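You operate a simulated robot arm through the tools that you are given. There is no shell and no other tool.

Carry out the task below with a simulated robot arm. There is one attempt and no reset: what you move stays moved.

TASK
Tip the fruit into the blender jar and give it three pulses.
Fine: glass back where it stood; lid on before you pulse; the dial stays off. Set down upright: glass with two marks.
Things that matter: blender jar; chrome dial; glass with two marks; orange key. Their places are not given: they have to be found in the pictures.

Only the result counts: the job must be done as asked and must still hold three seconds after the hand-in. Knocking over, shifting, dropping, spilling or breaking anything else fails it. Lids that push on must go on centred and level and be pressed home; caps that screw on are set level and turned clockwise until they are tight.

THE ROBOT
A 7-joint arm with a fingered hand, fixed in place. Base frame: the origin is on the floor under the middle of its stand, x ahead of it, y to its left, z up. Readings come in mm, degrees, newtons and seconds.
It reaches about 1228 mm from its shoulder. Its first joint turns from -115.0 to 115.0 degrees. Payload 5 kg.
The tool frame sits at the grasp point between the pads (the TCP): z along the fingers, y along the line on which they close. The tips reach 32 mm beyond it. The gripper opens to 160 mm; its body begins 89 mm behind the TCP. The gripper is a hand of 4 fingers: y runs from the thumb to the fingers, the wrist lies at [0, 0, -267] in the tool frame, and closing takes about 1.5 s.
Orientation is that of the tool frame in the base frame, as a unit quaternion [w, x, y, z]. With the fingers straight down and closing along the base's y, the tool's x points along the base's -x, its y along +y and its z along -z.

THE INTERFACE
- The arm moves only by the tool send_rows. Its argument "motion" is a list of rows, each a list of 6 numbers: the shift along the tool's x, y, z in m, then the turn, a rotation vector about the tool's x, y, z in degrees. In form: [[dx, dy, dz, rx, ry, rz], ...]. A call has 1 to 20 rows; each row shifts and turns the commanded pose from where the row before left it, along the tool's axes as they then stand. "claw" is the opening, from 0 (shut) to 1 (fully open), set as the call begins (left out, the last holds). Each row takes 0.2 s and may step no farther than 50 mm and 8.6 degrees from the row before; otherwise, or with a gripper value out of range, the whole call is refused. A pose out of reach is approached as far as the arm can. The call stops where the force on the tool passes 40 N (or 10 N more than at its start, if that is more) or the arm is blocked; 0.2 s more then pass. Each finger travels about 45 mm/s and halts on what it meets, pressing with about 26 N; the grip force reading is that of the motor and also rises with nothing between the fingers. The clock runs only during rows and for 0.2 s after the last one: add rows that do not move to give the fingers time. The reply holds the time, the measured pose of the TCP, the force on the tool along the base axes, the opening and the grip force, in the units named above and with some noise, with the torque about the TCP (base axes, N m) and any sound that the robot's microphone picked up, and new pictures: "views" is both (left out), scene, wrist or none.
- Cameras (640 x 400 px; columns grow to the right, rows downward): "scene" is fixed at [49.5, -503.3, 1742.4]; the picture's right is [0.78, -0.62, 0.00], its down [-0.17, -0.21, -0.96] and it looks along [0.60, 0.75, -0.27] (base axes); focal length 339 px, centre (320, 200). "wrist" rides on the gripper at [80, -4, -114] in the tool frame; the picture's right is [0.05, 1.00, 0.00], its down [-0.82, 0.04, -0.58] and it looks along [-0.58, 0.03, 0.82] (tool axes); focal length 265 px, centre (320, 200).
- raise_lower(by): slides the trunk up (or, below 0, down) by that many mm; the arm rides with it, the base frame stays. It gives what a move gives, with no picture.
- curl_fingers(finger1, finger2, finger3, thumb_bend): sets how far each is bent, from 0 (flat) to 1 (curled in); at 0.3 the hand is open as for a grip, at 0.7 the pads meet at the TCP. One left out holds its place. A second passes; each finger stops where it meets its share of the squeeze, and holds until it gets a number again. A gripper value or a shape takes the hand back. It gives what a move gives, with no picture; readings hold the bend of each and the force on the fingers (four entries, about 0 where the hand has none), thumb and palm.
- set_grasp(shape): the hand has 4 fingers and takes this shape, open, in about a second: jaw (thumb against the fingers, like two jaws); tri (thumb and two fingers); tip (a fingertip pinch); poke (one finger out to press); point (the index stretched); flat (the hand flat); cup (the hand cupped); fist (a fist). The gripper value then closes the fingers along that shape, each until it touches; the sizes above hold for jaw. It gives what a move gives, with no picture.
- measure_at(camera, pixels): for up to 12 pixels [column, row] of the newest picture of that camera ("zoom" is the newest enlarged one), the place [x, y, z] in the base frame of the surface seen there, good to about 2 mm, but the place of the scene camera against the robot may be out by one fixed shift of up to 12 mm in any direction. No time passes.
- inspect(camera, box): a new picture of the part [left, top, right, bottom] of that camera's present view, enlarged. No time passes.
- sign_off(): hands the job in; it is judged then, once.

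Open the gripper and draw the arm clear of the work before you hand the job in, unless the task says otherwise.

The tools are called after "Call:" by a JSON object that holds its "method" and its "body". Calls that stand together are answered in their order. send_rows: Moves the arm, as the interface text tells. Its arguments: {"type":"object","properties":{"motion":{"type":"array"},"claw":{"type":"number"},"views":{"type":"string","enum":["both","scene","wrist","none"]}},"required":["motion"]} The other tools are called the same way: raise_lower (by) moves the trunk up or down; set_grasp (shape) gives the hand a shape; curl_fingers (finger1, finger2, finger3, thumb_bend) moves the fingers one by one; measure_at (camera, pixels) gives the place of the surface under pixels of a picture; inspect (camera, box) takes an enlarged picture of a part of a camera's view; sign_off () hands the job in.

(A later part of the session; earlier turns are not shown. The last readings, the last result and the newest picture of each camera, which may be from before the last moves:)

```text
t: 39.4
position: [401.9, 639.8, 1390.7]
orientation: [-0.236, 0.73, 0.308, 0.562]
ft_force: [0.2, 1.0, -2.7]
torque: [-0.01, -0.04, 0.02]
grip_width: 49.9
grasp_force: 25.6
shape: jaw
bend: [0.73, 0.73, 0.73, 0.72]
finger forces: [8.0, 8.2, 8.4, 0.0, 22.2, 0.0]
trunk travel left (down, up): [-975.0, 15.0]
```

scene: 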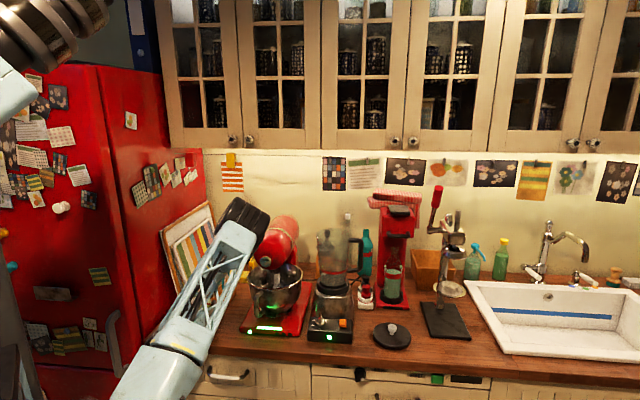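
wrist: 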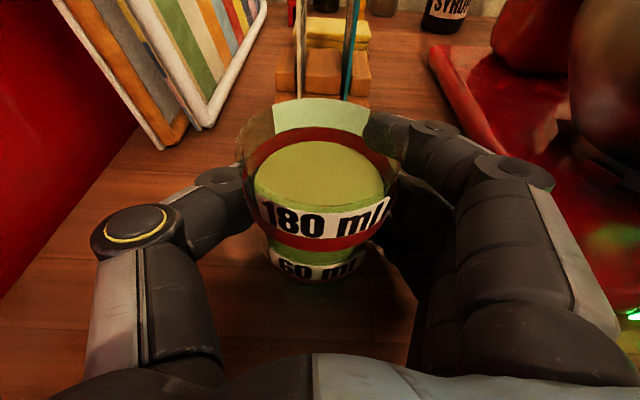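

Glass steady at z=1390. I carry it along the counter toward the jar, level, at no more than 100 mm/s with a gentle start.

Call:
{"method": "send_rows", "body": {"motion": [[0.0001, 0.004, 0.0004, 0, 0, 0], [0.00025, 0.009, 0.0009, 0, 0, 0], [0.0004, 0.014, 0.00145, 0, 0, 0], [0.0005, 0.018, 0.0019, 0, 0, 0], [0.00055, 0.02, 0.0021, 0, 0, 0], [0.00055, 0.02, 0.0021, 0, 0, 0], [0.00055, 0.02, 0.0021, 0, 0, 0], [0.00055, 0.02, 0.0021, 0, 0, 0], [0.00055, 0.02, 0.0021, 0, 0, 0], [0.00055, 0.02, 0.0021, 0, 0, 0], [0.00055, 0.018, 0.0021, 0, 0, 0], [0.00055, 0.014, 0.0021, 0, 0, 0], [0.00055, 0.009, 0.0021, 0, 0, 0], [0.0003, 0.004, 0.0021, 0, 0, 0], [0, 0, 0, 0, 0, 0]], "views": "both"}}

```text
t: 42.6
position: [571.8, 514.7, 1391.0]
orientation: [-0.237, 0.73, 0.308, 0.562]
ft_force: [0.0, 0.3, -3.4]
torque: [0.01, -0.01, 0.02]
grip_width: 49.7
grasp_force: 26.5
shape: jaw
bend: [0.73, 0.73, 0.73, 0.72]
finger forces: [7.8, 8.1, 8.4, 0.0, 22.2, 0.0]
trunk travel left (down, up): [-975.0, 15.0]
```

scene: 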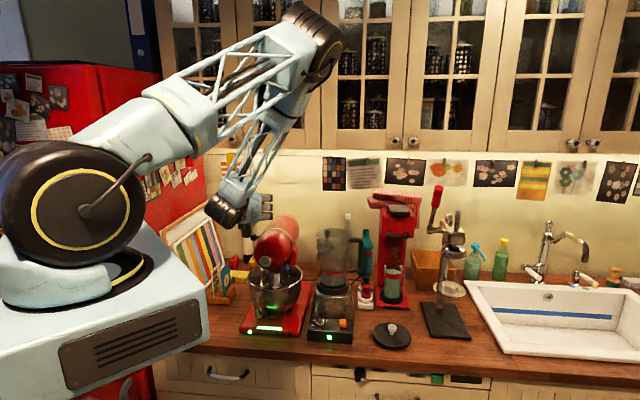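
wrist: 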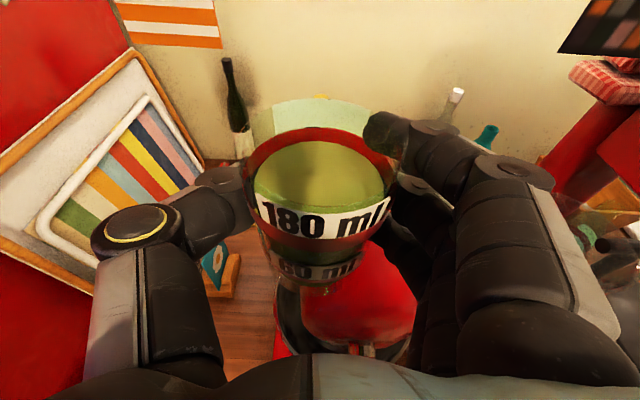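

Steady so far, the glass now over the mixer with clearance. I carry on the remaining 300 mm to the pouring place beside the jar's axis.

Call:
{"method": "send_rows", "body": {"motion": [[0.0003, 0.004, 0.0012, 0, 0, 0], [0.0003, 0.009, 0.0012, 0, 0, 0], [0.0003, 0.014, 0.0012, 0, 0, 0], [0.0003, 0.018, 0.0012, 0, 0, 0], [0.0003, 0.02, 0.0012, 0, 0, 0], [0.0003, 0.02, 0.0012, 0, 0, 0], [0.0003, 0.02, 0.0012, 0, 0, 0], [0.0003, 0.02, 0.0012, 0, 0, 0], [0.0003, 0.02, 0.0012, 0, 0, 0], [0.0003, 0.02, 0.0012, 0, 0, 0], [0.0003, 0.02, 0.0012, 0, 0, 0], [0.0003, 0.02, 0.0012, 0, 0, 0], [0.0003, 0.02, 0.0012, 0, 0, 0], [0.0003, 0.02, 0.0012, 0, 0, 0], [0.0003, 0.018, 0.0012, 0, 0, 0], [0.0003, 0.014, 0.0012, 0, 0, 0], [0.0003, 0.009, 0.0012, 0, 0, 0], [0.0003, 0.006, 0.0012, 0, 0, 0], [0.0003, 0.004, 0.0012, 0, 0, 0], [0.0003, 0.003, 0.0012, 0, 0, 0]], "views": "both"}}

```text
t: 46.8
position: [803.5, 322.3, 1390.6]
orientation: [-0.239, 0.73, 0.309, 0.561]
ft_force: [0.2, 0.3, -2.8]
torque: [-0.01, -0.04, 0.03]
grip_width: 50.0
grasp_force: 26.2
shape: jaw
bend: [0.73, 0.73, 0.73, 0.72]
finger forces: [7.9, 8.0, 8.4, 0.0, 22.3, 0.0]
trunk travel left (down, up): [-975.0, 15.0]
```

scene: 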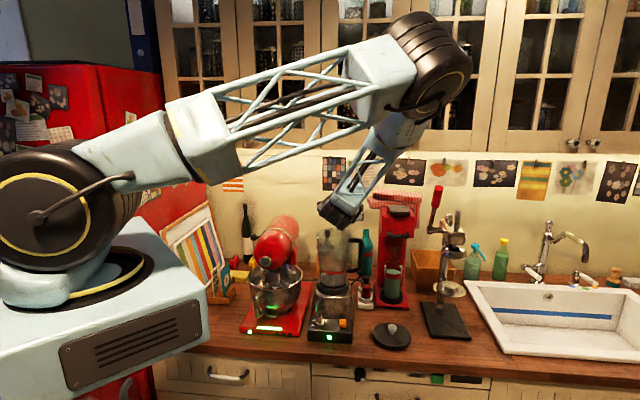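
wrist: 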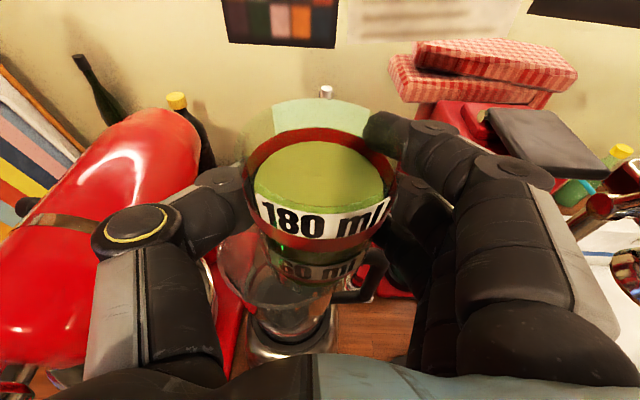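

I'm at the pouring place (803.5, 322.3, 1390.6). I enlarge the wrist view to check where the jar's rim lies relative to the glass.

Call:
{"method": "inspect", "body": {"camera": "wrist", "box": [190, 170, 430, 370]}}

Call:
{"method": "measure_at", "body": {"camera": "wrist", "pixels": [[222, 260], [240, 300], [225, 240], [245, 240], [270, 318], [330, 318], [290, 345], [375, 260], [350, 295], [250, 345], [230, 280], [340, 275]]}}

```text
2.00 times, centred on (310, 270) of wrist
```

zoom: 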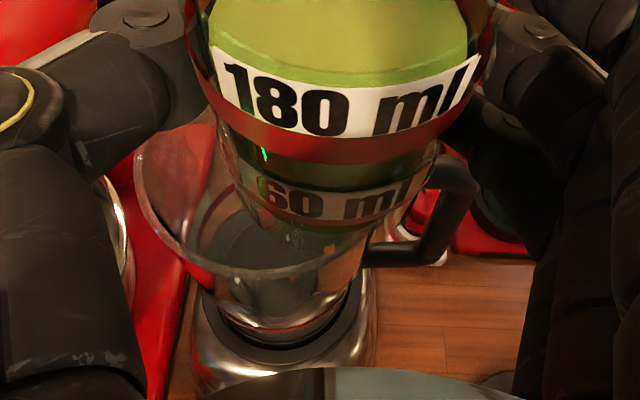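

```text
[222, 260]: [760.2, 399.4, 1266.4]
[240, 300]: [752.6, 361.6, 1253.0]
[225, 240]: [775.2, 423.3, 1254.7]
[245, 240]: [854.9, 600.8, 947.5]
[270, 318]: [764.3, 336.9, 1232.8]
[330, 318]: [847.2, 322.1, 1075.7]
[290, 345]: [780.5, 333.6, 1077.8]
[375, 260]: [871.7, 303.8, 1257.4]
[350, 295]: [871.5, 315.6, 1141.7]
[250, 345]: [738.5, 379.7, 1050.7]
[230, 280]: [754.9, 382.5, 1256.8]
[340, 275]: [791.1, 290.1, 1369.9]
```

The jar's left rim reads about (760,399,1266), confirming its centre near (816,372). I lower the glass to z≈1348, 60 mm short of the jar's axis along the pour direction, before tilting.

Call:
{"method": "send_rows", "body": {"motion": [[-0.004, 0.0004, 0.0004, 0, 0, 0], [-0.0075, 0.0007, 0.00075, 0, 0, 0], [-0.0095, 0.0009, 0.00095, 0, 0, 0], [-0.0095, 0.0009, 0.00095, 0, 0, 0], [-0.0075, 0.0007, 0.00075, 0, 0, 0], [-0.0044, 0.0004, 0.0004, 0, 0, 0], [0, 0, 0, 0, 0, 0]], "views": "both"}}

```text
t: 48.4
position: [801.5, 315.1, 1347.6]
orientation: [-0.237, 0.73, 0.308, 0.562]
ft_force: [0.2, 0.6, -2.2]
torque: [-0.01, 0.0, 0.03]
grip_width: 49.5
grasp_force: 26.4
shape: jaw
bend: [0.73, 0.73, 0.73, 0.72]
finger forces: [7.8, 8.1, 8.5, 0.1, 22.4, 0.0]
trunk travel left (down, up): [-975.0, 15.0]
```

scene: 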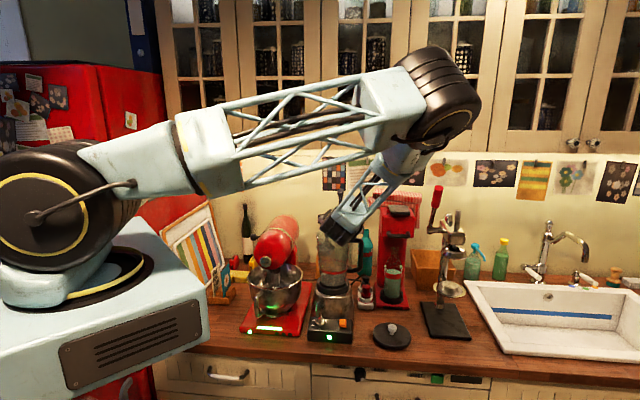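
wrist: 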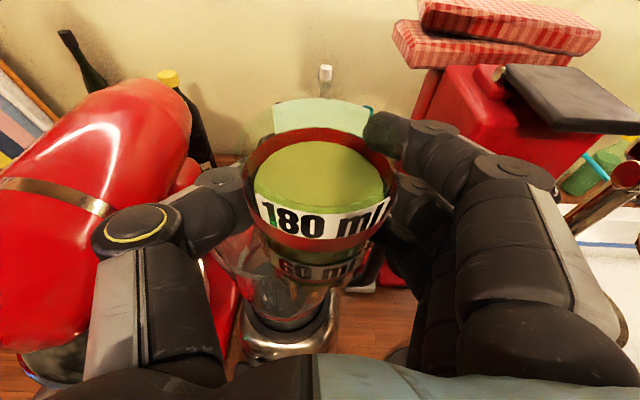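

All clear. I begin tipping about the pour axis (forward and slightly toward the thumb's side): 24° first, just short of the spill angle.

Call:
{"method": "send_rows", "body": {"motion": [[0, 0, 0, -0.26, -1.73, -0.97], [0, 0, 0, -0.39, -2.6, -1.45], [0, 0, 0, -0.518, -3.464, -1.932], [0, 0, 0, -0.518, -3.464, -1.932], [0, 0, 0, -0.518, -3.464, -1.932], [0, 0, 0, -0.518, -3.464, -1.932], [0, 0, 0, -0.39, -2.6, -1.45], [0, 0, 0, 0, 0, 0]], "views": "both"}}

```text
t: 50.2
position: [800.9, 314.6, 1348.0]
orientation: [-0.101, 0.791, 0.403, 0.45]
ft_force: [0.3, -0.3, -3.3]
torque: [0.02, -0.03, 0.01]
grip_width: 49.4
grasp_force: 26.0
shape: jaw
bend: [0.73, 0.73, 0.73, 0.72]
finger forces: [7.9, 8.2, 8.5, 0.0, 22.9, 0.0]
trunk travel left (down, up): [-975.0, 15.0]
```

scene: 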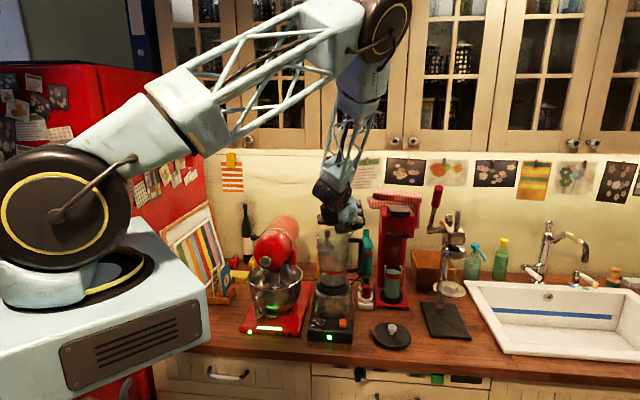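
wrist: 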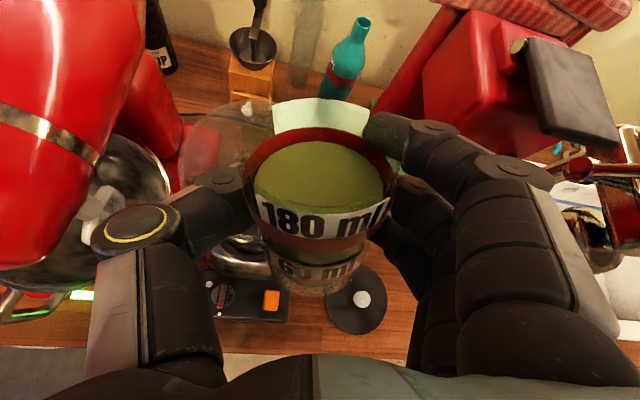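

Orientation tracks well and nothing has spilled. I tip on slowly, 2.5° per row, to about 49°, watching the stream.

Call:
{"method": "send_rows", "body": {"motion": [[0, 0, 0, -0.3235, -2.165, -1.2075], [0, 0, 0, -0.3235, -2.165, -1.2075], [0, 0, 0, -0.3235, -2.165, -1.2075], [0, 0, 0, -0.3235, -2.165, -1.2075], [0, 0, 0, -0.3235, -2.165, -1.2075], [0, 0, 0, -0.3235, -2.165, -1.2075]], "views": "both"}}

```text
t: 51.6
position: [800.9, 316.0, 1347.4]
orientation: [-0.012, 0.811, 0.454, 0.369]
ft_force: [0.2, -0.1, -4.3]
torque: [0.01, -0.02, -0.03]
grip_width: 49.4
grasp_force: 26.1
shape: jaw
bend: [0.73, 0.73, 0.73, 0.72]
finger forces: [7.8, 8.1, 8.6, 0.1, 23.2, 0.0]
trunk travel left (down, up): [-975.0, 15.0]
```

scene: 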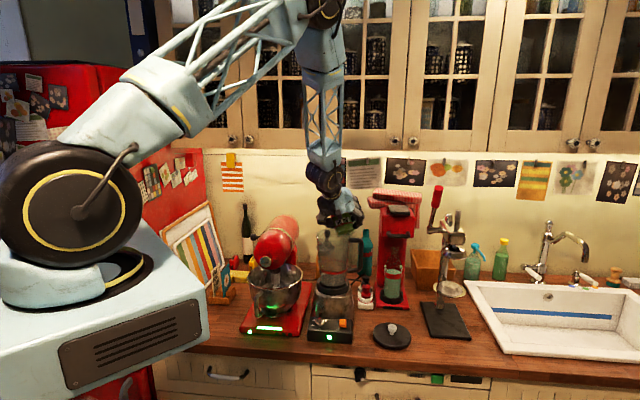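
wrist: 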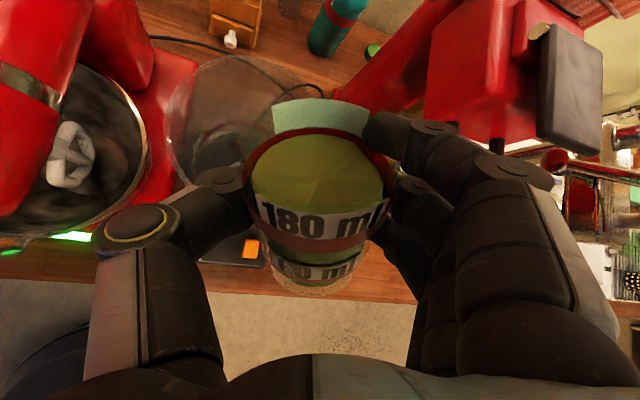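

Tilt is about 39° and the content surface in the glass is shifting. I look closely at the lip before going on.

Call:
{"method": "inspect", "body": {"camera": "wrist", "box": [140, 40, 440, 300]}}

Call:
{"method": "inspect", "body": {"camera": "scene", "box": [290, 170, 390, 290]}}

```text
1.54 times, centred on (290, 170) of wrist
```

zoom: 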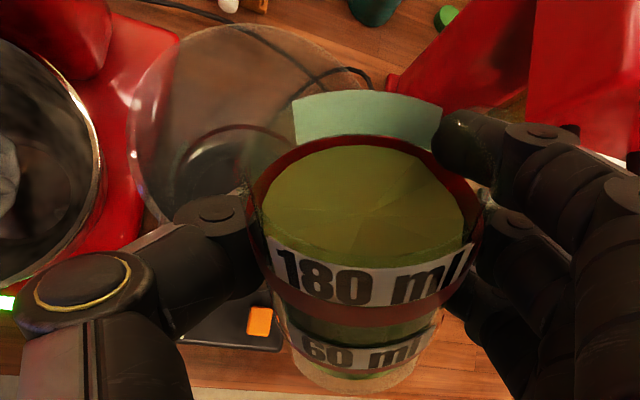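

```text
3.33 times, centred on (340, 230) of scene
```

zoom: 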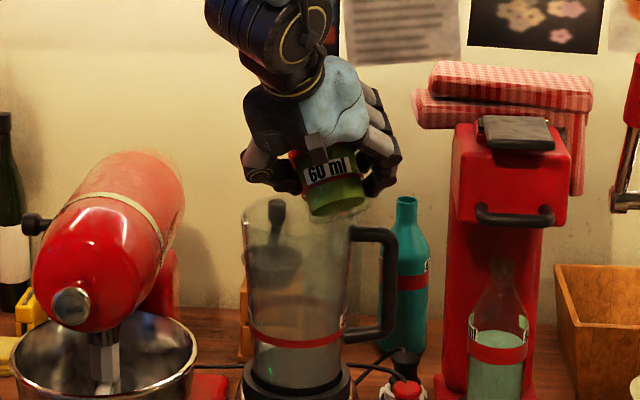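

The lip's drop point projects into the jar's opening (zoom about (274,167) inside the rim ellipse). I tip on at 2.5° per row to about 54°.

Call:
{"method": "send_rows", "body": {"motion": [[0, 0, 0, -0.3235, -2.165, -1.2075], [0, 0, 0, -0.3235, -2.165, -1.2075], [0, 0, 0, -0.3235, -2.165, -1.2075], [0, 0, 0, -0.3235, -2.165, -1.2075], [0, 0, 0, -0.3235, -2.165, -1.2075], [0, 0, 0, -0.3235, -2.165, -1.2075]], "views": "both"}}

Call:
{"method": "inspect", "body": {"camera": "wrist", "box": [140, 40, 440, 300]}}

Call:
{"method": "inspect", "body": {"camera": "scene", "box": [290, 170, 390, 290]}}

```text
t: 53.0
position: [800.3, 315.5, 1348.5]
orientation: [0.075, 0.817, 0.497, 0.283]
ft_force: [-0.1, -0.8, -2.9]
torque: [0.05, -0.02, -0.01]
grip_width: 49.4
grasp_force: 25.8
shape: jaw
bend: [0.73, 0.73, 0.73, 0.72]
finger forces: [7.9, 8.1, 8.5, 0.1, 23.4, 0.1]
trunk travel left (down, up): [-975.0, 15.0]
```

scene: 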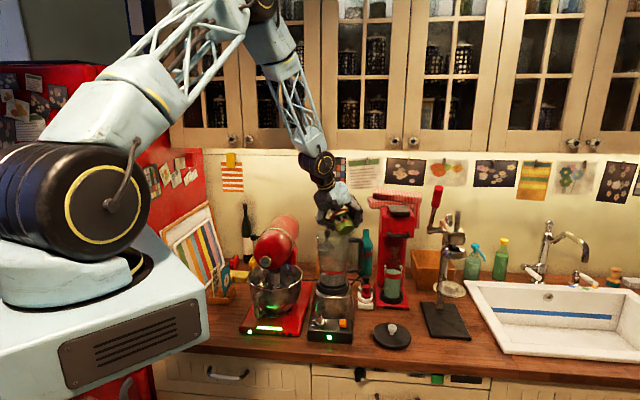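
wrist: 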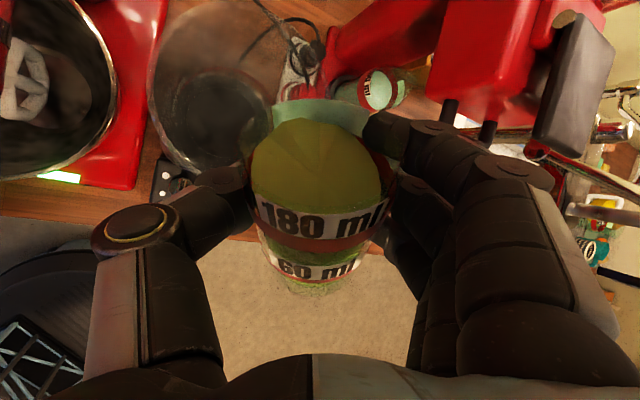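

```text
1.54 times, centred on (290, 170) of wrist
```

zoom: 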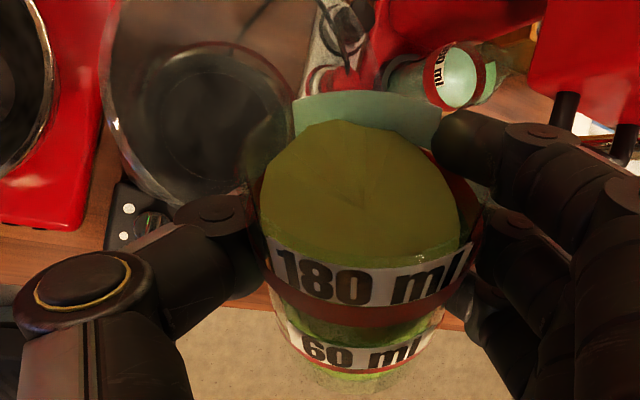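

```text
3.33 times, centred on (340, 230) of scene
```

zoom: 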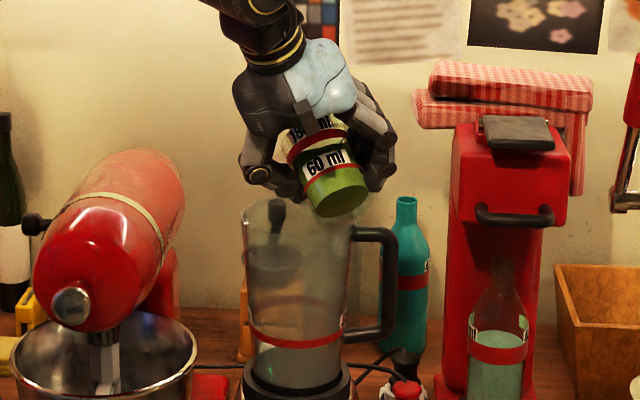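

At 54° the fruit has slid toward the lip. I check the jar rim's place directly from this wrist view before pouring on.

Call:
{"method": "measure_at", "body": {"camera": "wrist", "pixels": [[149, 90], [152, 115], [160, 135], [175, 155], [195, 168], [215, 172], [240, 165], [155, 60], [170, 30], [200, 10], [205, 120], [268, 90]]}}

Call:
{"method": "inspect", "body": {"camera": "wrist", "box": [130, 0, 310, 190]}}

```text
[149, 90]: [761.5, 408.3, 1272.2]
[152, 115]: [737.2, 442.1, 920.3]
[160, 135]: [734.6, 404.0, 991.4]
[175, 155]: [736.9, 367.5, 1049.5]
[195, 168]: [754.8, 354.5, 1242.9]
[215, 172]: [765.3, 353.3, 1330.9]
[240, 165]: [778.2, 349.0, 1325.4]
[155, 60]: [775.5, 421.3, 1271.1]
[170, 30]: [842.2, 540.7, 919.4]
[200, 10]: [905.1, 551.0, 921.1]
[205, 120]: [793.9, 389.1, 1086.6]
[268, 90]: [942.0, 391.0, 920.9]
```

```text
2.11 times, centred on (220, 95) of wrist
```

zoom: 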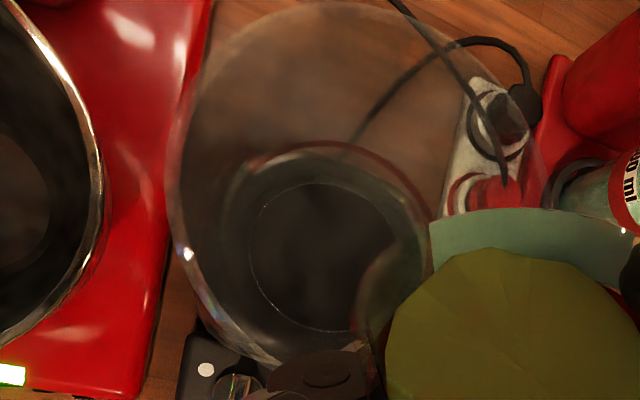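

I measure along the faint far edge of the jar's rim in this enlargement as well.

Call:
{"method": "measure_at", "body": {"camera": "zoom", "pixels": [[172, 200], [176, 150], [190, 100], [215, 55], [300, 4], [370, 6], [430, 22], [490, 62], [525, 110], [540, 150], [245, 350], [210, 310]]}}

Call:
{"method": "measure_at", "body": {"camera": "zoom", "pixels": [[168, 180], [170, 215], [182, 255], [260, 8], [275, 358], [543, 175], [545, 195], [515, 85], [465, 42], [400, 12], [188, 253], [180, 120]]}}

```text
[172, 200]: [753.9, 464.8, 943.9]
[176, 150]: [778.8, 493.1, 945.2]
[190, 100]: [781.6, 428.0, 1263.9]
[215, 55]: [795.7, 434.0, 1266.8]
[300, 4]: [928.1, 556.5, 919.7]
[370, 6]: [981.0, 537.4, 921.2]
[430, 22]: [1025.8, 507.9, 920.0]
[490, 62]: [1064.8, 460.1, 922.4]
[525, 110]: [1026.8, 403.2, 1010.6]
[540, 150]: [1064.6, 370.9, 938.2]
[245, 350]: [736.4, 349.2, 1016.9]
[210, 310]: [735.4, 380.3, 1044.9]
```

```text
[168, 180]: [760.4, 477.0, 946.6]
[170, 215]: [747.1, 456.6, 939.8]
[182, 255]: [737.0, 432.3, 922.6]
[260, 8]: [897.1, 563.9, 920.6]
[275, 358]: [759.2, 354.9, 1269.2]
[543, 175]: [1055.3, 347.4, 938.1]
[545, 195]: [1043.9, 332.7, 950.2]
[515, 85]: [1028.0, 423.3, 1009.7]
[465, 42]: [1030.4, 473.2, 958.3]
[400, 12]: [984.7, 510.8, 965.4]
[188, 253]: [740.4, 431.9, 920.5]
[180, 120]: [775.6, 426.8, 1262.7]
```

The rim fits centre (815.5, 375), so the lip lies within 10 mm of the jar's axis. I tip on slowly from 54° to 74°, edging 8 mm forward and up to keep the hand clear of the rim.

Call:
{"method": "send_rows", "body": {"motion": [[0.0012, 0.0002, -0.0007, -0.3235, -2.165, -1.2075], [0.0012, 0.0002, -0.0007, -0.3235, -2.165, -1.2075], [0.0012, 0.0002, -0.0007, -0.3235, -2.165, -1.2075], [0.0012, 0.0002, -0.0007, -0.3235, -2.165, -1.2075], [0, 0, 0, 0, 0, 0]], "views": "both"}}

Call:
{"method": "inspect", "body": {"camera": "wrist", "box": [130, 0, 430, 250]}}

Call:
{"method": "inspect", "body": {"camera": "scene", "box": [290, 180, 390, 300]}}

```text
t: 54.2
position: [803.8, 316.7, 1352.5]
orientation: [0.133, 0.814, 0.52, 0.222]
ft_force: [0.3, -0.5, -3.5]
torque: [0.09, 0.01, 0.03]
grip_width: 49.5
grasp_force: 25.9
shape: jaw
bend: [0.73, 0.73, 0.73, 0.72]
finger forces: [7.8, 8.2, 8.5, 0.0, 23.4, 0.0]
trunk travel left (down, up): [-975.0, 15.0]
```

scene: 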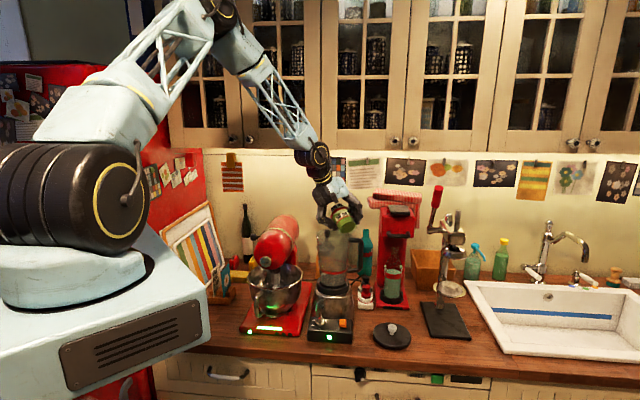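
wrist: 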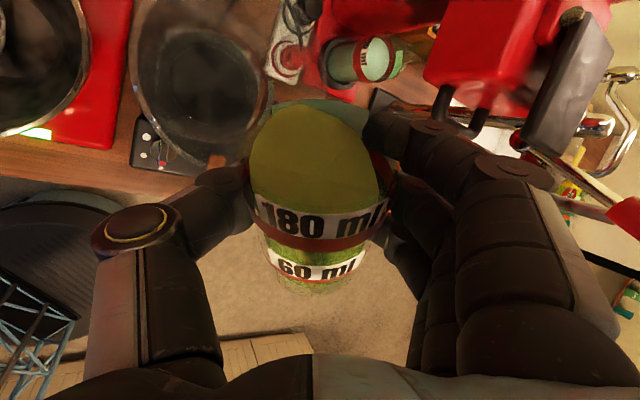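

```text
1.60 times, centred on (280, 125) of wrist
```

zoom: 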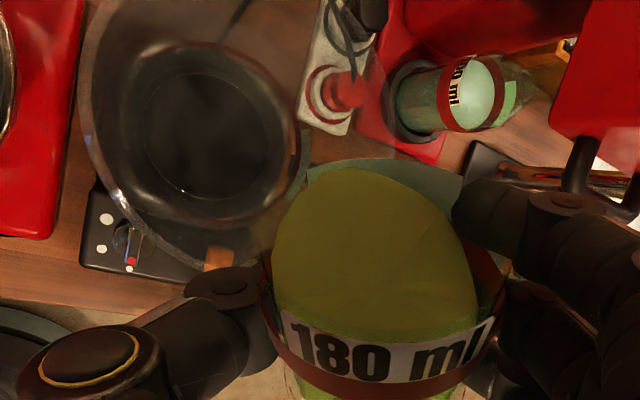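

```text
3.33 times, centred on (340, 240) of scene
```

zoom: 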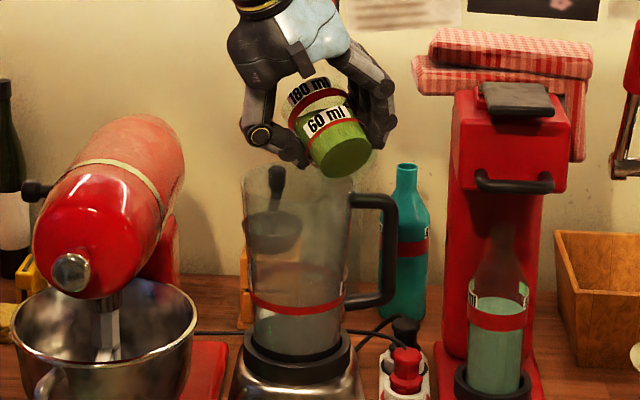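

I check whether the visible jar outline in this view (zoom x 82–312) is its rim, by measuring points on it.

Call:
{"method": "measure_at", "body": {"camera": "wrist", "pixels": [[133, 80], [134, 90], [138, 105], [146, 122], [160, 145], [180, 160], [274, 80], [273, 95], [268, 110], [255, 140], [205, 165], [230, 158]]}}

Call:
{"method": "inspect", "body": {"camera": "wrist", "box": [120, 0, 300, 190]}}

```text
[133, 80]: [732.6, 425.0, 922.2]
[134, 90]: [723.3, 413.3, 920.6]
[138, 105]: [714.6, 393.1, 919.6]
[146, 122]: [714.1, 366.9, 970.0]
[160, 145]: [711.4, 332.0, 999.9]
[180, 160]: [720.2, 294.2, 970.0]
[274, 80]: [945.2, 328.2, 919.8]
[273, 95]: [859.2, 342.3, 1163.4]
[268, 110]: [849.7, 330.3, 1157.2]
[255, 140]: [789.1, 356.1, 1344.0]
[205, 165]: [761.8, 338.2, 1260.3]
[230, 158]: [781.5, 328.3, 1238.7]
```

```text
2.11 times, centred on (210, 95) of wrist
```

zoom: 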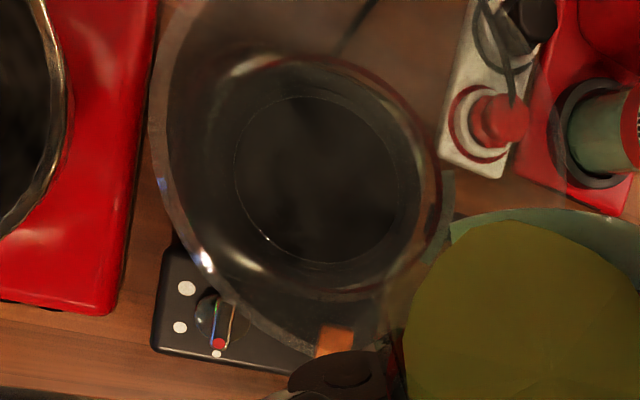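

Projecting known rim points shows the view agrees with my jar position, so the stream will fall near its middle. I tip on to about 76°.

Call:
{"method": "send_rows", "body": {"motion": [[0.0012, 0.0002, -0.0007, -0.3235, -2.165, -1.2075], [0.0012, 0.0002, -0.0007, -0.3235, -2.165, -1.2075], [0.0012, 0.0002, -0.0007, -0.3235, -2.165, -1.2075], [0.0012, 0.0002, -0.0007, -0.3235, -2.165, -1.2075], [0, 0, 0, -0.3235, -2.165, -1.2075]], "views": "both"}}

Call:
{"method": "inspect", "body": {"camera": "wrist", "box": [130, 0, 430, 250]}}

Call:
{"method": "inspect", "body": {"camera": "scene", "box": [290, 180, 390, 300]}}

```text
t: 55.4
position: [803.5, 322.3, 1355.8]
orientation: [0.207, 0.801, 0.544, 0.143]
ft_force: [0.4, -0.1, -2.8]
torque: [0.05, -0.03, -0.01]
grip_width: 49.6
grasp_force: 26.3
shape: jaw
bend: [0.73, 0.73, 0.73, 0.72]
finger forces: [7.9, 7.9, 8.3, 0.1, 23.3, 0.0]
trunk travel left (down, up): [-975.0, 15.0]
```

scene: 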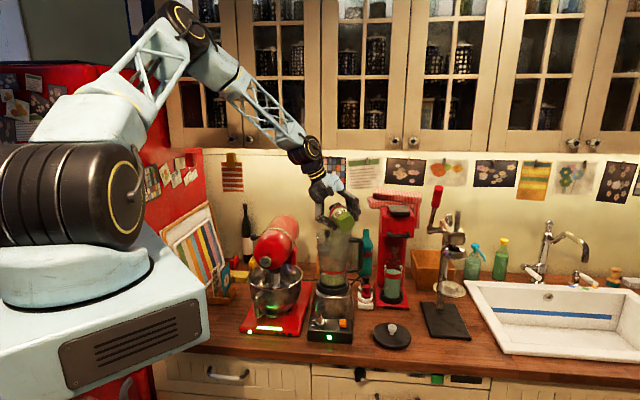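
wrist: 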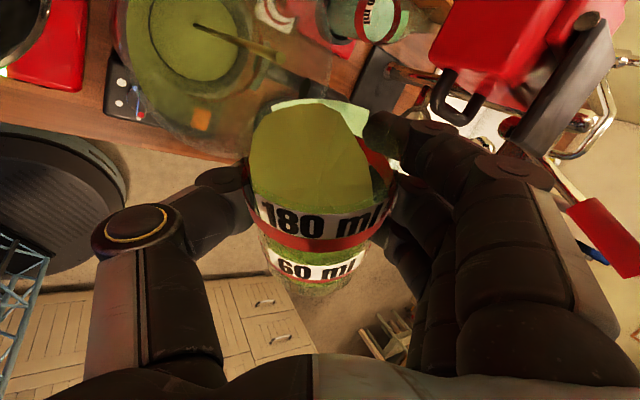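

```text
1.60 times, centred on (280, 125) of wrist
```

zoom: 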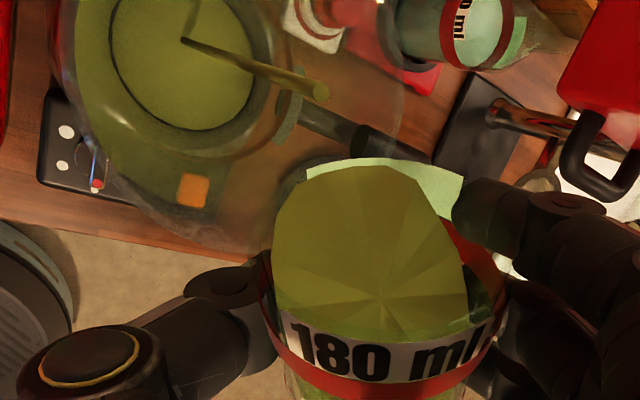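

```text
3.33 times, centred on (340, 240) of scene
```

zoom: 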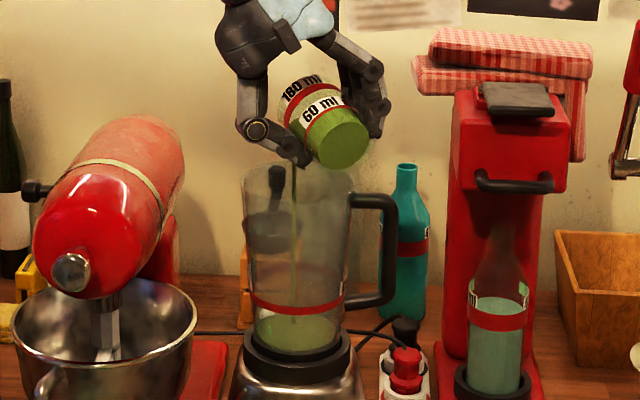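

The fruit is pouring: the stream (scene zoom (293,190)) falls into the jar near its middle and a layer shows at the bottom. I hold for a moment, then tip slowly further.

Call:
{"method": "send_rows", "body": {"motion": [[0, 0, 0, 0, 0, 0], [0, 0, 0, 0, 0, 0], [0, 0, 0, 0, 0, 0], [0, 0, 0, -0.3235, -2.165, -1.2075], [0, 0, 0, 0, 0, 0], [0, 0, 0, -0.3235, -2.165, -1.2075], [0, 0, 0, 0, 0, 0], [0, 0, 0, -0.3235, -2.165, -1.2075], [0, 0, 0, 0, 0, 0]], "views": "both"}}

Call:
{"method": "inspect", "body": {"camera": "scene", "box": [290, 180, 390, 300]}}

```text
t: 57.4
position: [802.7, 322.1, 1355.9]
orientation: [0.247, 0.789, 0.554, 0.096]
ft_force: [0.7, 0.1, -2.3]
torque: [0.07, -0.03, -0.01]
grip_width: 49.2
grasp_force: 26.4
shape: jaw
bend: [0.73, 0.73, 0.73, 0.72]
finger forces: [7.8, 8.0, 8.4, 0.0, 23.3, 0.0]
trunk travel left (down, up): [-975.0, 15.0]
```

scene: 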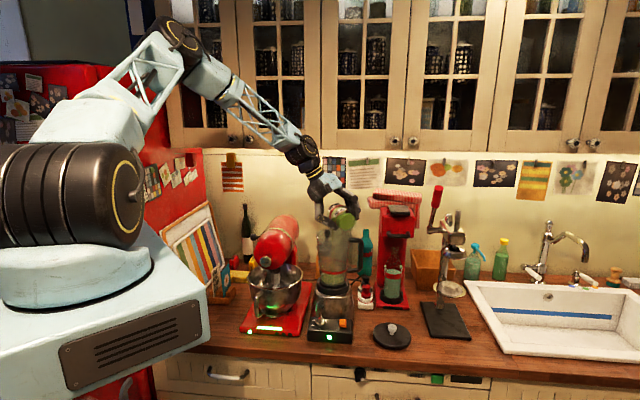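
wrist: 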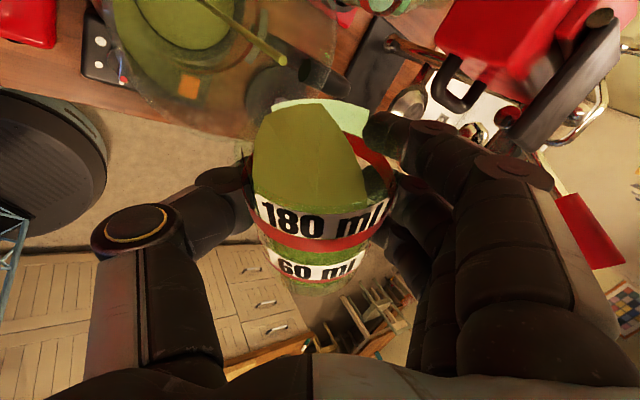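

```text
3.33 times, centred on (340, 240) of scene
```

zoom: 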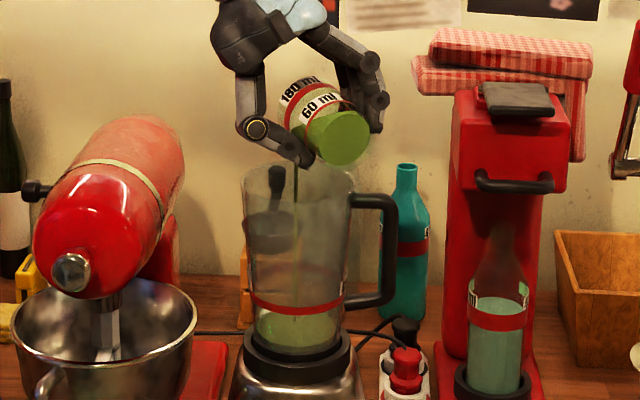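

Flow continues well inside the jar; tilt is about 84°. I tip on to 104° with pauses, edging forward 8 mm so the lip stays over the middle.

Call:
{"method": "send_rows", "body": {"motion": [[0.0009, 0, -0.0003, -0.3235, -2.165, -1.2075], [0, 0, 0, 0, 0, 0], [0.0009, 0, -0.0003, -0.3235, -2.165, -1.2075], [0, 0, 0, 0, 0, 0], [0.0009, 0, -0.0003, -0.3235, -2.165, -1.2075], [0, 0, 0, 0, 0, 0], [0.0009, 0, -0.0003, -0.3235, -2.165, -1.2075], [0, 0, 0, 0, 0, 0], [0.0009, 0, -0.0003, -0.3235, -2.165, -1.2075], [0, 0, 0, 0, 0, 0], [0.0009, 0, -0.0003, -0.3235, -2.165, -1.2075], [0, 0, 0, 0, 0, 0], [0.0009, 0, -0.0003, -0.3235, -2.165, -1.2075], [0.0009, 0, -0.0003, -0.3235, -2.165, -1.2075], [0, 0, 0, 0, 0, 0], [0, 0, 0, 0, 0, 0]], "views": "both"}}

Call:
{"method": "inspect", "body": {"camera": "scene", "box": [290, 180, 390, 300]}}

Call:
{"method": "inspect", "body": {"camera": "wrist", "box": [130, 0, 430, 250]}}

```text
t: 60.8
position: [803.6, 330.8, 1354.9]
orientation: [0.353, 0.739, 0.573, -0.033]
ft_force: [-0.4, -0.1, -2.2]
torque: [0.04, -0.02, -0.01]
grip_width: 49.7
grasp_force: 26.1
shape: jaw
bend: [0.73, 0.73, 0.73, 0.72]
finger forces: [7.9, 8.0, 8.2, 0.0, 23.0, 0.0]
trunk travel left (down, up): [-975.0, 15.0]
```

scene: 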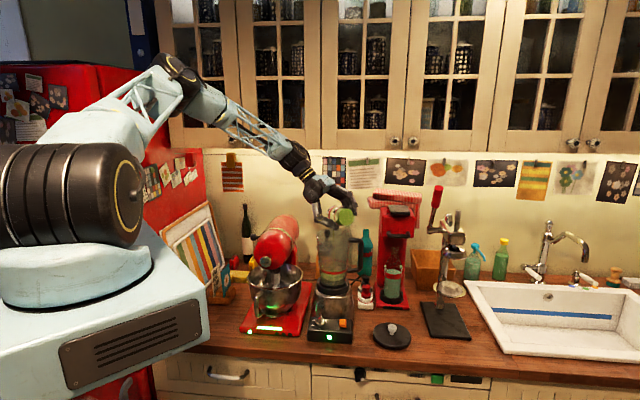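
wrist: 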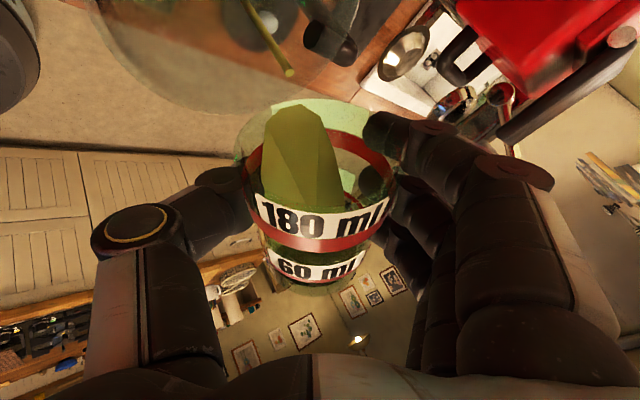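

```text
3.33 times, centred on (340, 240) of scene
```

zoom: 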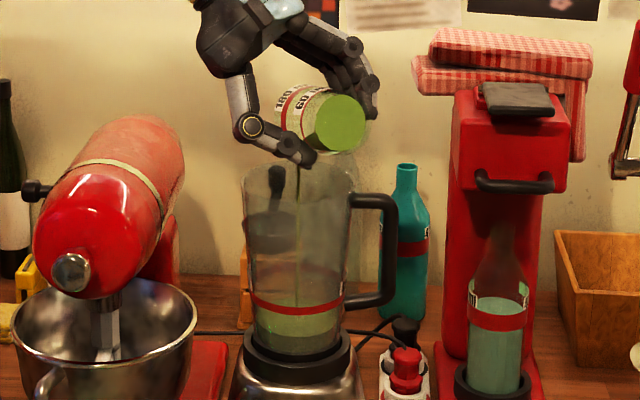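

```text
1.60 times, centred on (280, 125) of wrist
```

zoom: 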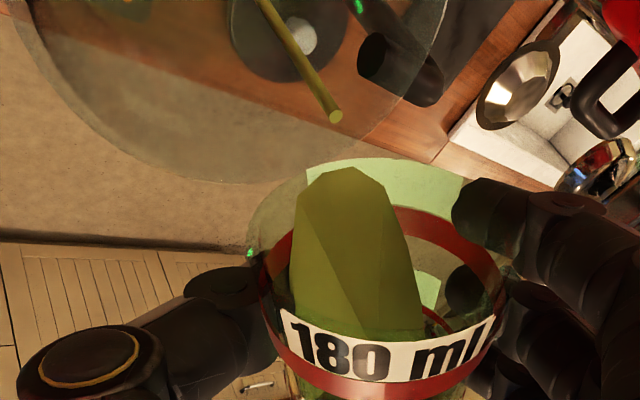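

About half has flowed and the stream is still centred over the jar. I hold and tip slowly to about 114°.

Call:
{"method": "send_rows", "body": {"motion": [[0, 0, 0, 0, 0, 0], [0, 0, 0, 0, 0, 0], [0.0009, 0, -0.0003, -0.3235, -2.165, -1.2075], [0, 0, 0, 0, 0, 0], [0, 0, 0, 0, 0, 0], [0.0009, 0, -0.0003, -0.3235, -2.165, -1.2075], [0, 0, 0, 0, 0, 0], [0, 0, 0, 0, 0, 0], [0.0009, 0, -0.0003, -0.3235, -2.165, -1.2075], [0, 0, 0, 0, 0, 0], [0, 0, 0, 0, 0, 0], [0.0009, 0, -0.0003, -0.3235, -2.165, -1.2075], [0, 0, 0, 0, 0, 0], [0, 0, 0, 0, 0, 0]], "views": "both"}}

Call:
{"method": "inspect", "body": {"camera": "scene", "box": [290, 180, 390, 300]}}

Call:
{"method": "inspect", "body": {"camera": "wrist", "box": [130, 0, 430, 250]}}

```text
t: 63.8
position: [804.8, 334.8, 1354.6]
orientation: [0.402, 0.706, 0.576, -0.097]
ft_force: [0.1, -0.2, -1.2]
torque: [0.04, 0.02, 0.0]
grip_width: 49.5
grasp_force: 25.8
shape: jaw
bend: [0.73, 0.73, 0.73, 0.72]
finger forces: [7.9, 8.0, 8.1, 0.0, 22.8, 0.1]
trunk travel left (down, up): [-975.0, 15.0]
```

scene: 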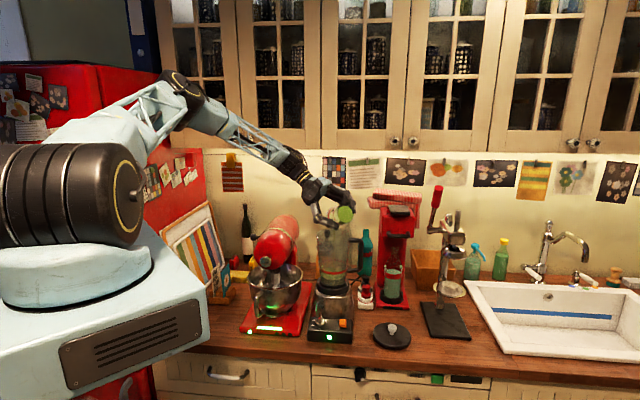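
wrist: 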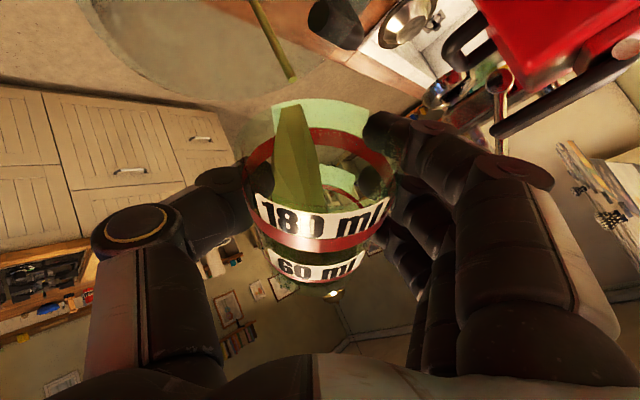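

```text
3.33 times, centred on (340, 240) of scene
```

zoom: 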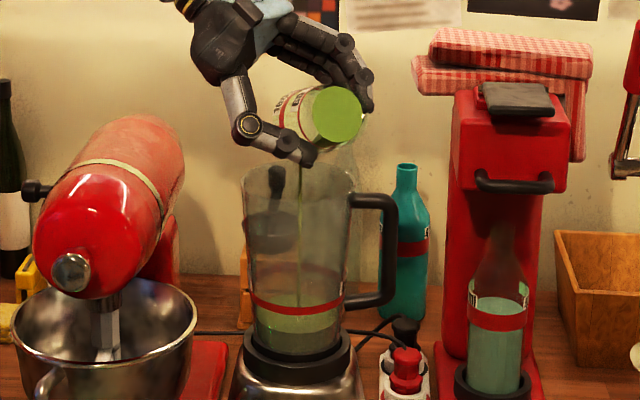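

```text
1.60 times, centred on (280, 125) of wrist
```

zoom: 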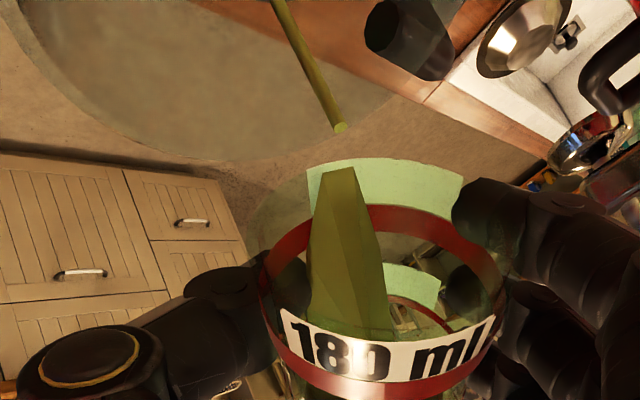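

Only a strand remains in the glass. I tip a little more (to about 122°) and hold for three seconds to let it all run out.

Call:
{"method": "send_rows", "body": {"motion": [[0, 0, 0, 0, 0, 0], [0, 0, 0, 0, 0, 0], [0, 0, 0, 0, 0, 0], [0.0009, 0, -0.0003, -0.259, -1.732, -0.966], [0, 0, 0, 0, 0, 0], [0, 0, 0, 0, 0, 0], [0.0009, 0, -0.0003, -0.259, -1.732, -0.966], [0, 0, 0, 0, 0, 0], [0.0009, 0, -0.0003, -0.259, -1.732, -0.966], [0, 0, 0, 0, 0, 0], [0.0009, 0, -0.0003, -0.259, -1.732, -0.966], [0, 0, 0, 0, 0, 0], [0, 0, 0, 0, 0, 0], [0, 0, 0, 0, 0, 0], [0, 0, 0, 0, 0, 0], [0, 0, 0, 0, 0, 0], [0, 0, 0, 0, 0, 0], [0, 0, 0, 0, 0, 0]], "views": "both"}}

Call:
{"method": "inspect", "body": {"camera": "scene", "box": [290, 180, 390, 300]}}

Call:
{"method": "inspect", "body": {"camera": "wrist", "box": [130, 0, 430, 250]}}

```text
t: 67.6
position: [805.0, 337.8, 1353.3]
orientation: [0.439, 0.674, 0.575, -0.147]
ft_force: [-1.4, 0.5, -1.7]
torque: [0.03, -0.02, 0.0]
grip_width: 49.5
grasp_force: 26.2
shape: jaw
bend: [0.73, 0.73, 0.73, 0.72]
finger forces: [7.9, 8.0, 8.2, 0.0, 22.6, 0.0]
trunk travel left (down, up): [-975.0, 15.0]
```

scene: 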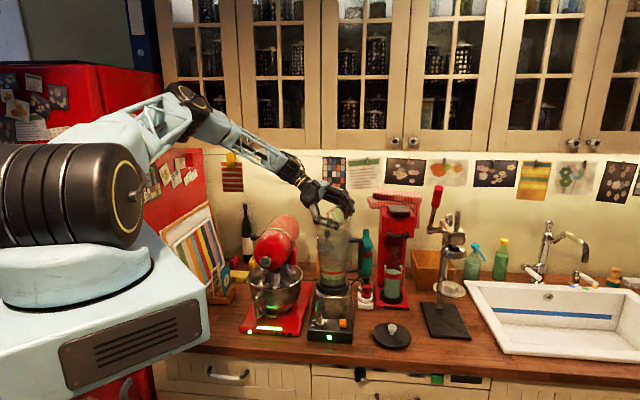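
wrist: 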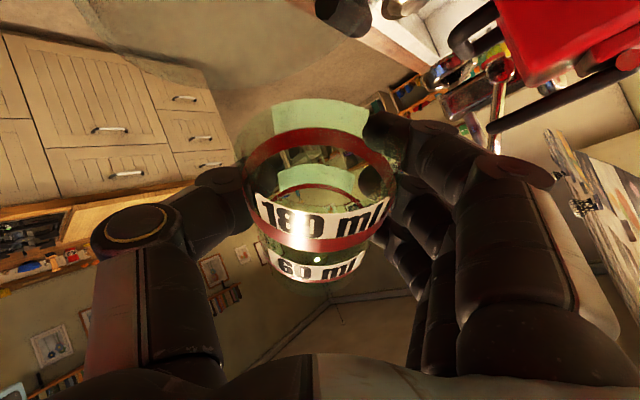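

```text
3.33 times, centred on (340, 240) of scene
```

zoom: 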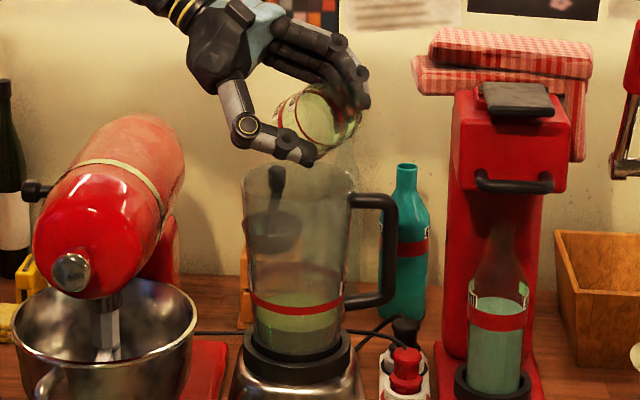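

```text
1.60 times, centred on (280, 125) of wrist
```

zoom: 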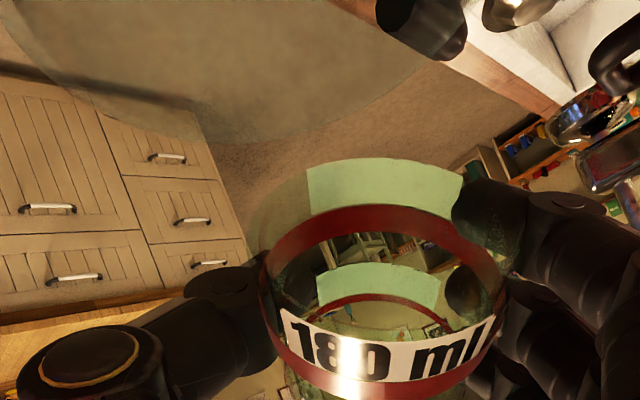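

The glass is empty and the jar holds the fruit up to its red ring. I turn the glass back upright by reversing the tilt (20 rows of 6.1°).

Call:
{"method": "send_rows", "body": {"motion": [[0, 0, 0, 0.789, 5.283, 2.946], [0, 0, 0, 0.789, 5.283, 2.946], [0, 0, 0, 0.789, 5.283, 2.946], [0, 0, 0, 0.789, 5.283, 2.946], [0, 0, 0, 0.789, 5.283, 2.946], [0, 0, 0, 0.789, 5.283, 2.946], [0, 0, 0, 0.789, 5.283, 2.946], [0, 0, 0, 0.789, 5.283, 2.946], [0, 0, 0, 0.789, 5.283, 2.946], [0, 0, 0, 0.789, 5.283, 2.946], [0, 0, 0, 0.789, 5.283, 2.946], [0, 0, 0, 0.789, 5.283, 2.946], [0, 0, 0, 0.789, 5.283, 2.946], [0, 0, 0, 0.789, 5.283, 2.946], [0, 0, 0, 0.789, 5.283, 2.946], [0, 0, 0, 0.789, 5.283, 2.946], [0, 0, 0, 0.789, 5.283, 2.946], [0, 0, 0, 0.789, 5.283, 2.946], [0, 0, 0, 0.789, 5.283, 2.946], [0, 0, 0, 0.789, 5.283, 2.946]], "views": "both"}}

```text
t: 71.8
position: [806.6, 335.2, 1354.9]
orientation: [-0.238, 0.731, 0.308, 0.56]
ft_force: [-0.8, 0.0, -1.7]
torque: [0.0, 0.03, 0.04]
grip_width: 49.1
grasp_force: 25.9
shape: jaw
bend: [0.73, 0.73, 0.73, 0.72]
finger forces: [7.7, 7.8, 8.2, 0.0, 22.0, 0.0]
trunk travel left (down, up): [-975.0, 15.0]
```

scene: 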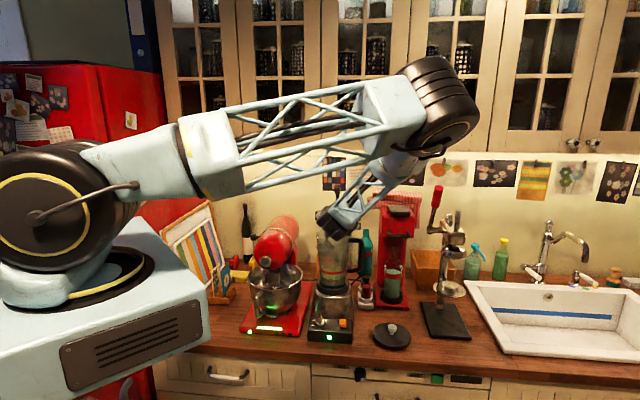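
wrist: 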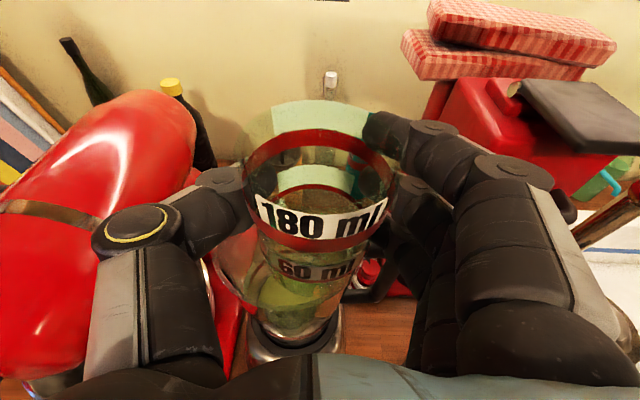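

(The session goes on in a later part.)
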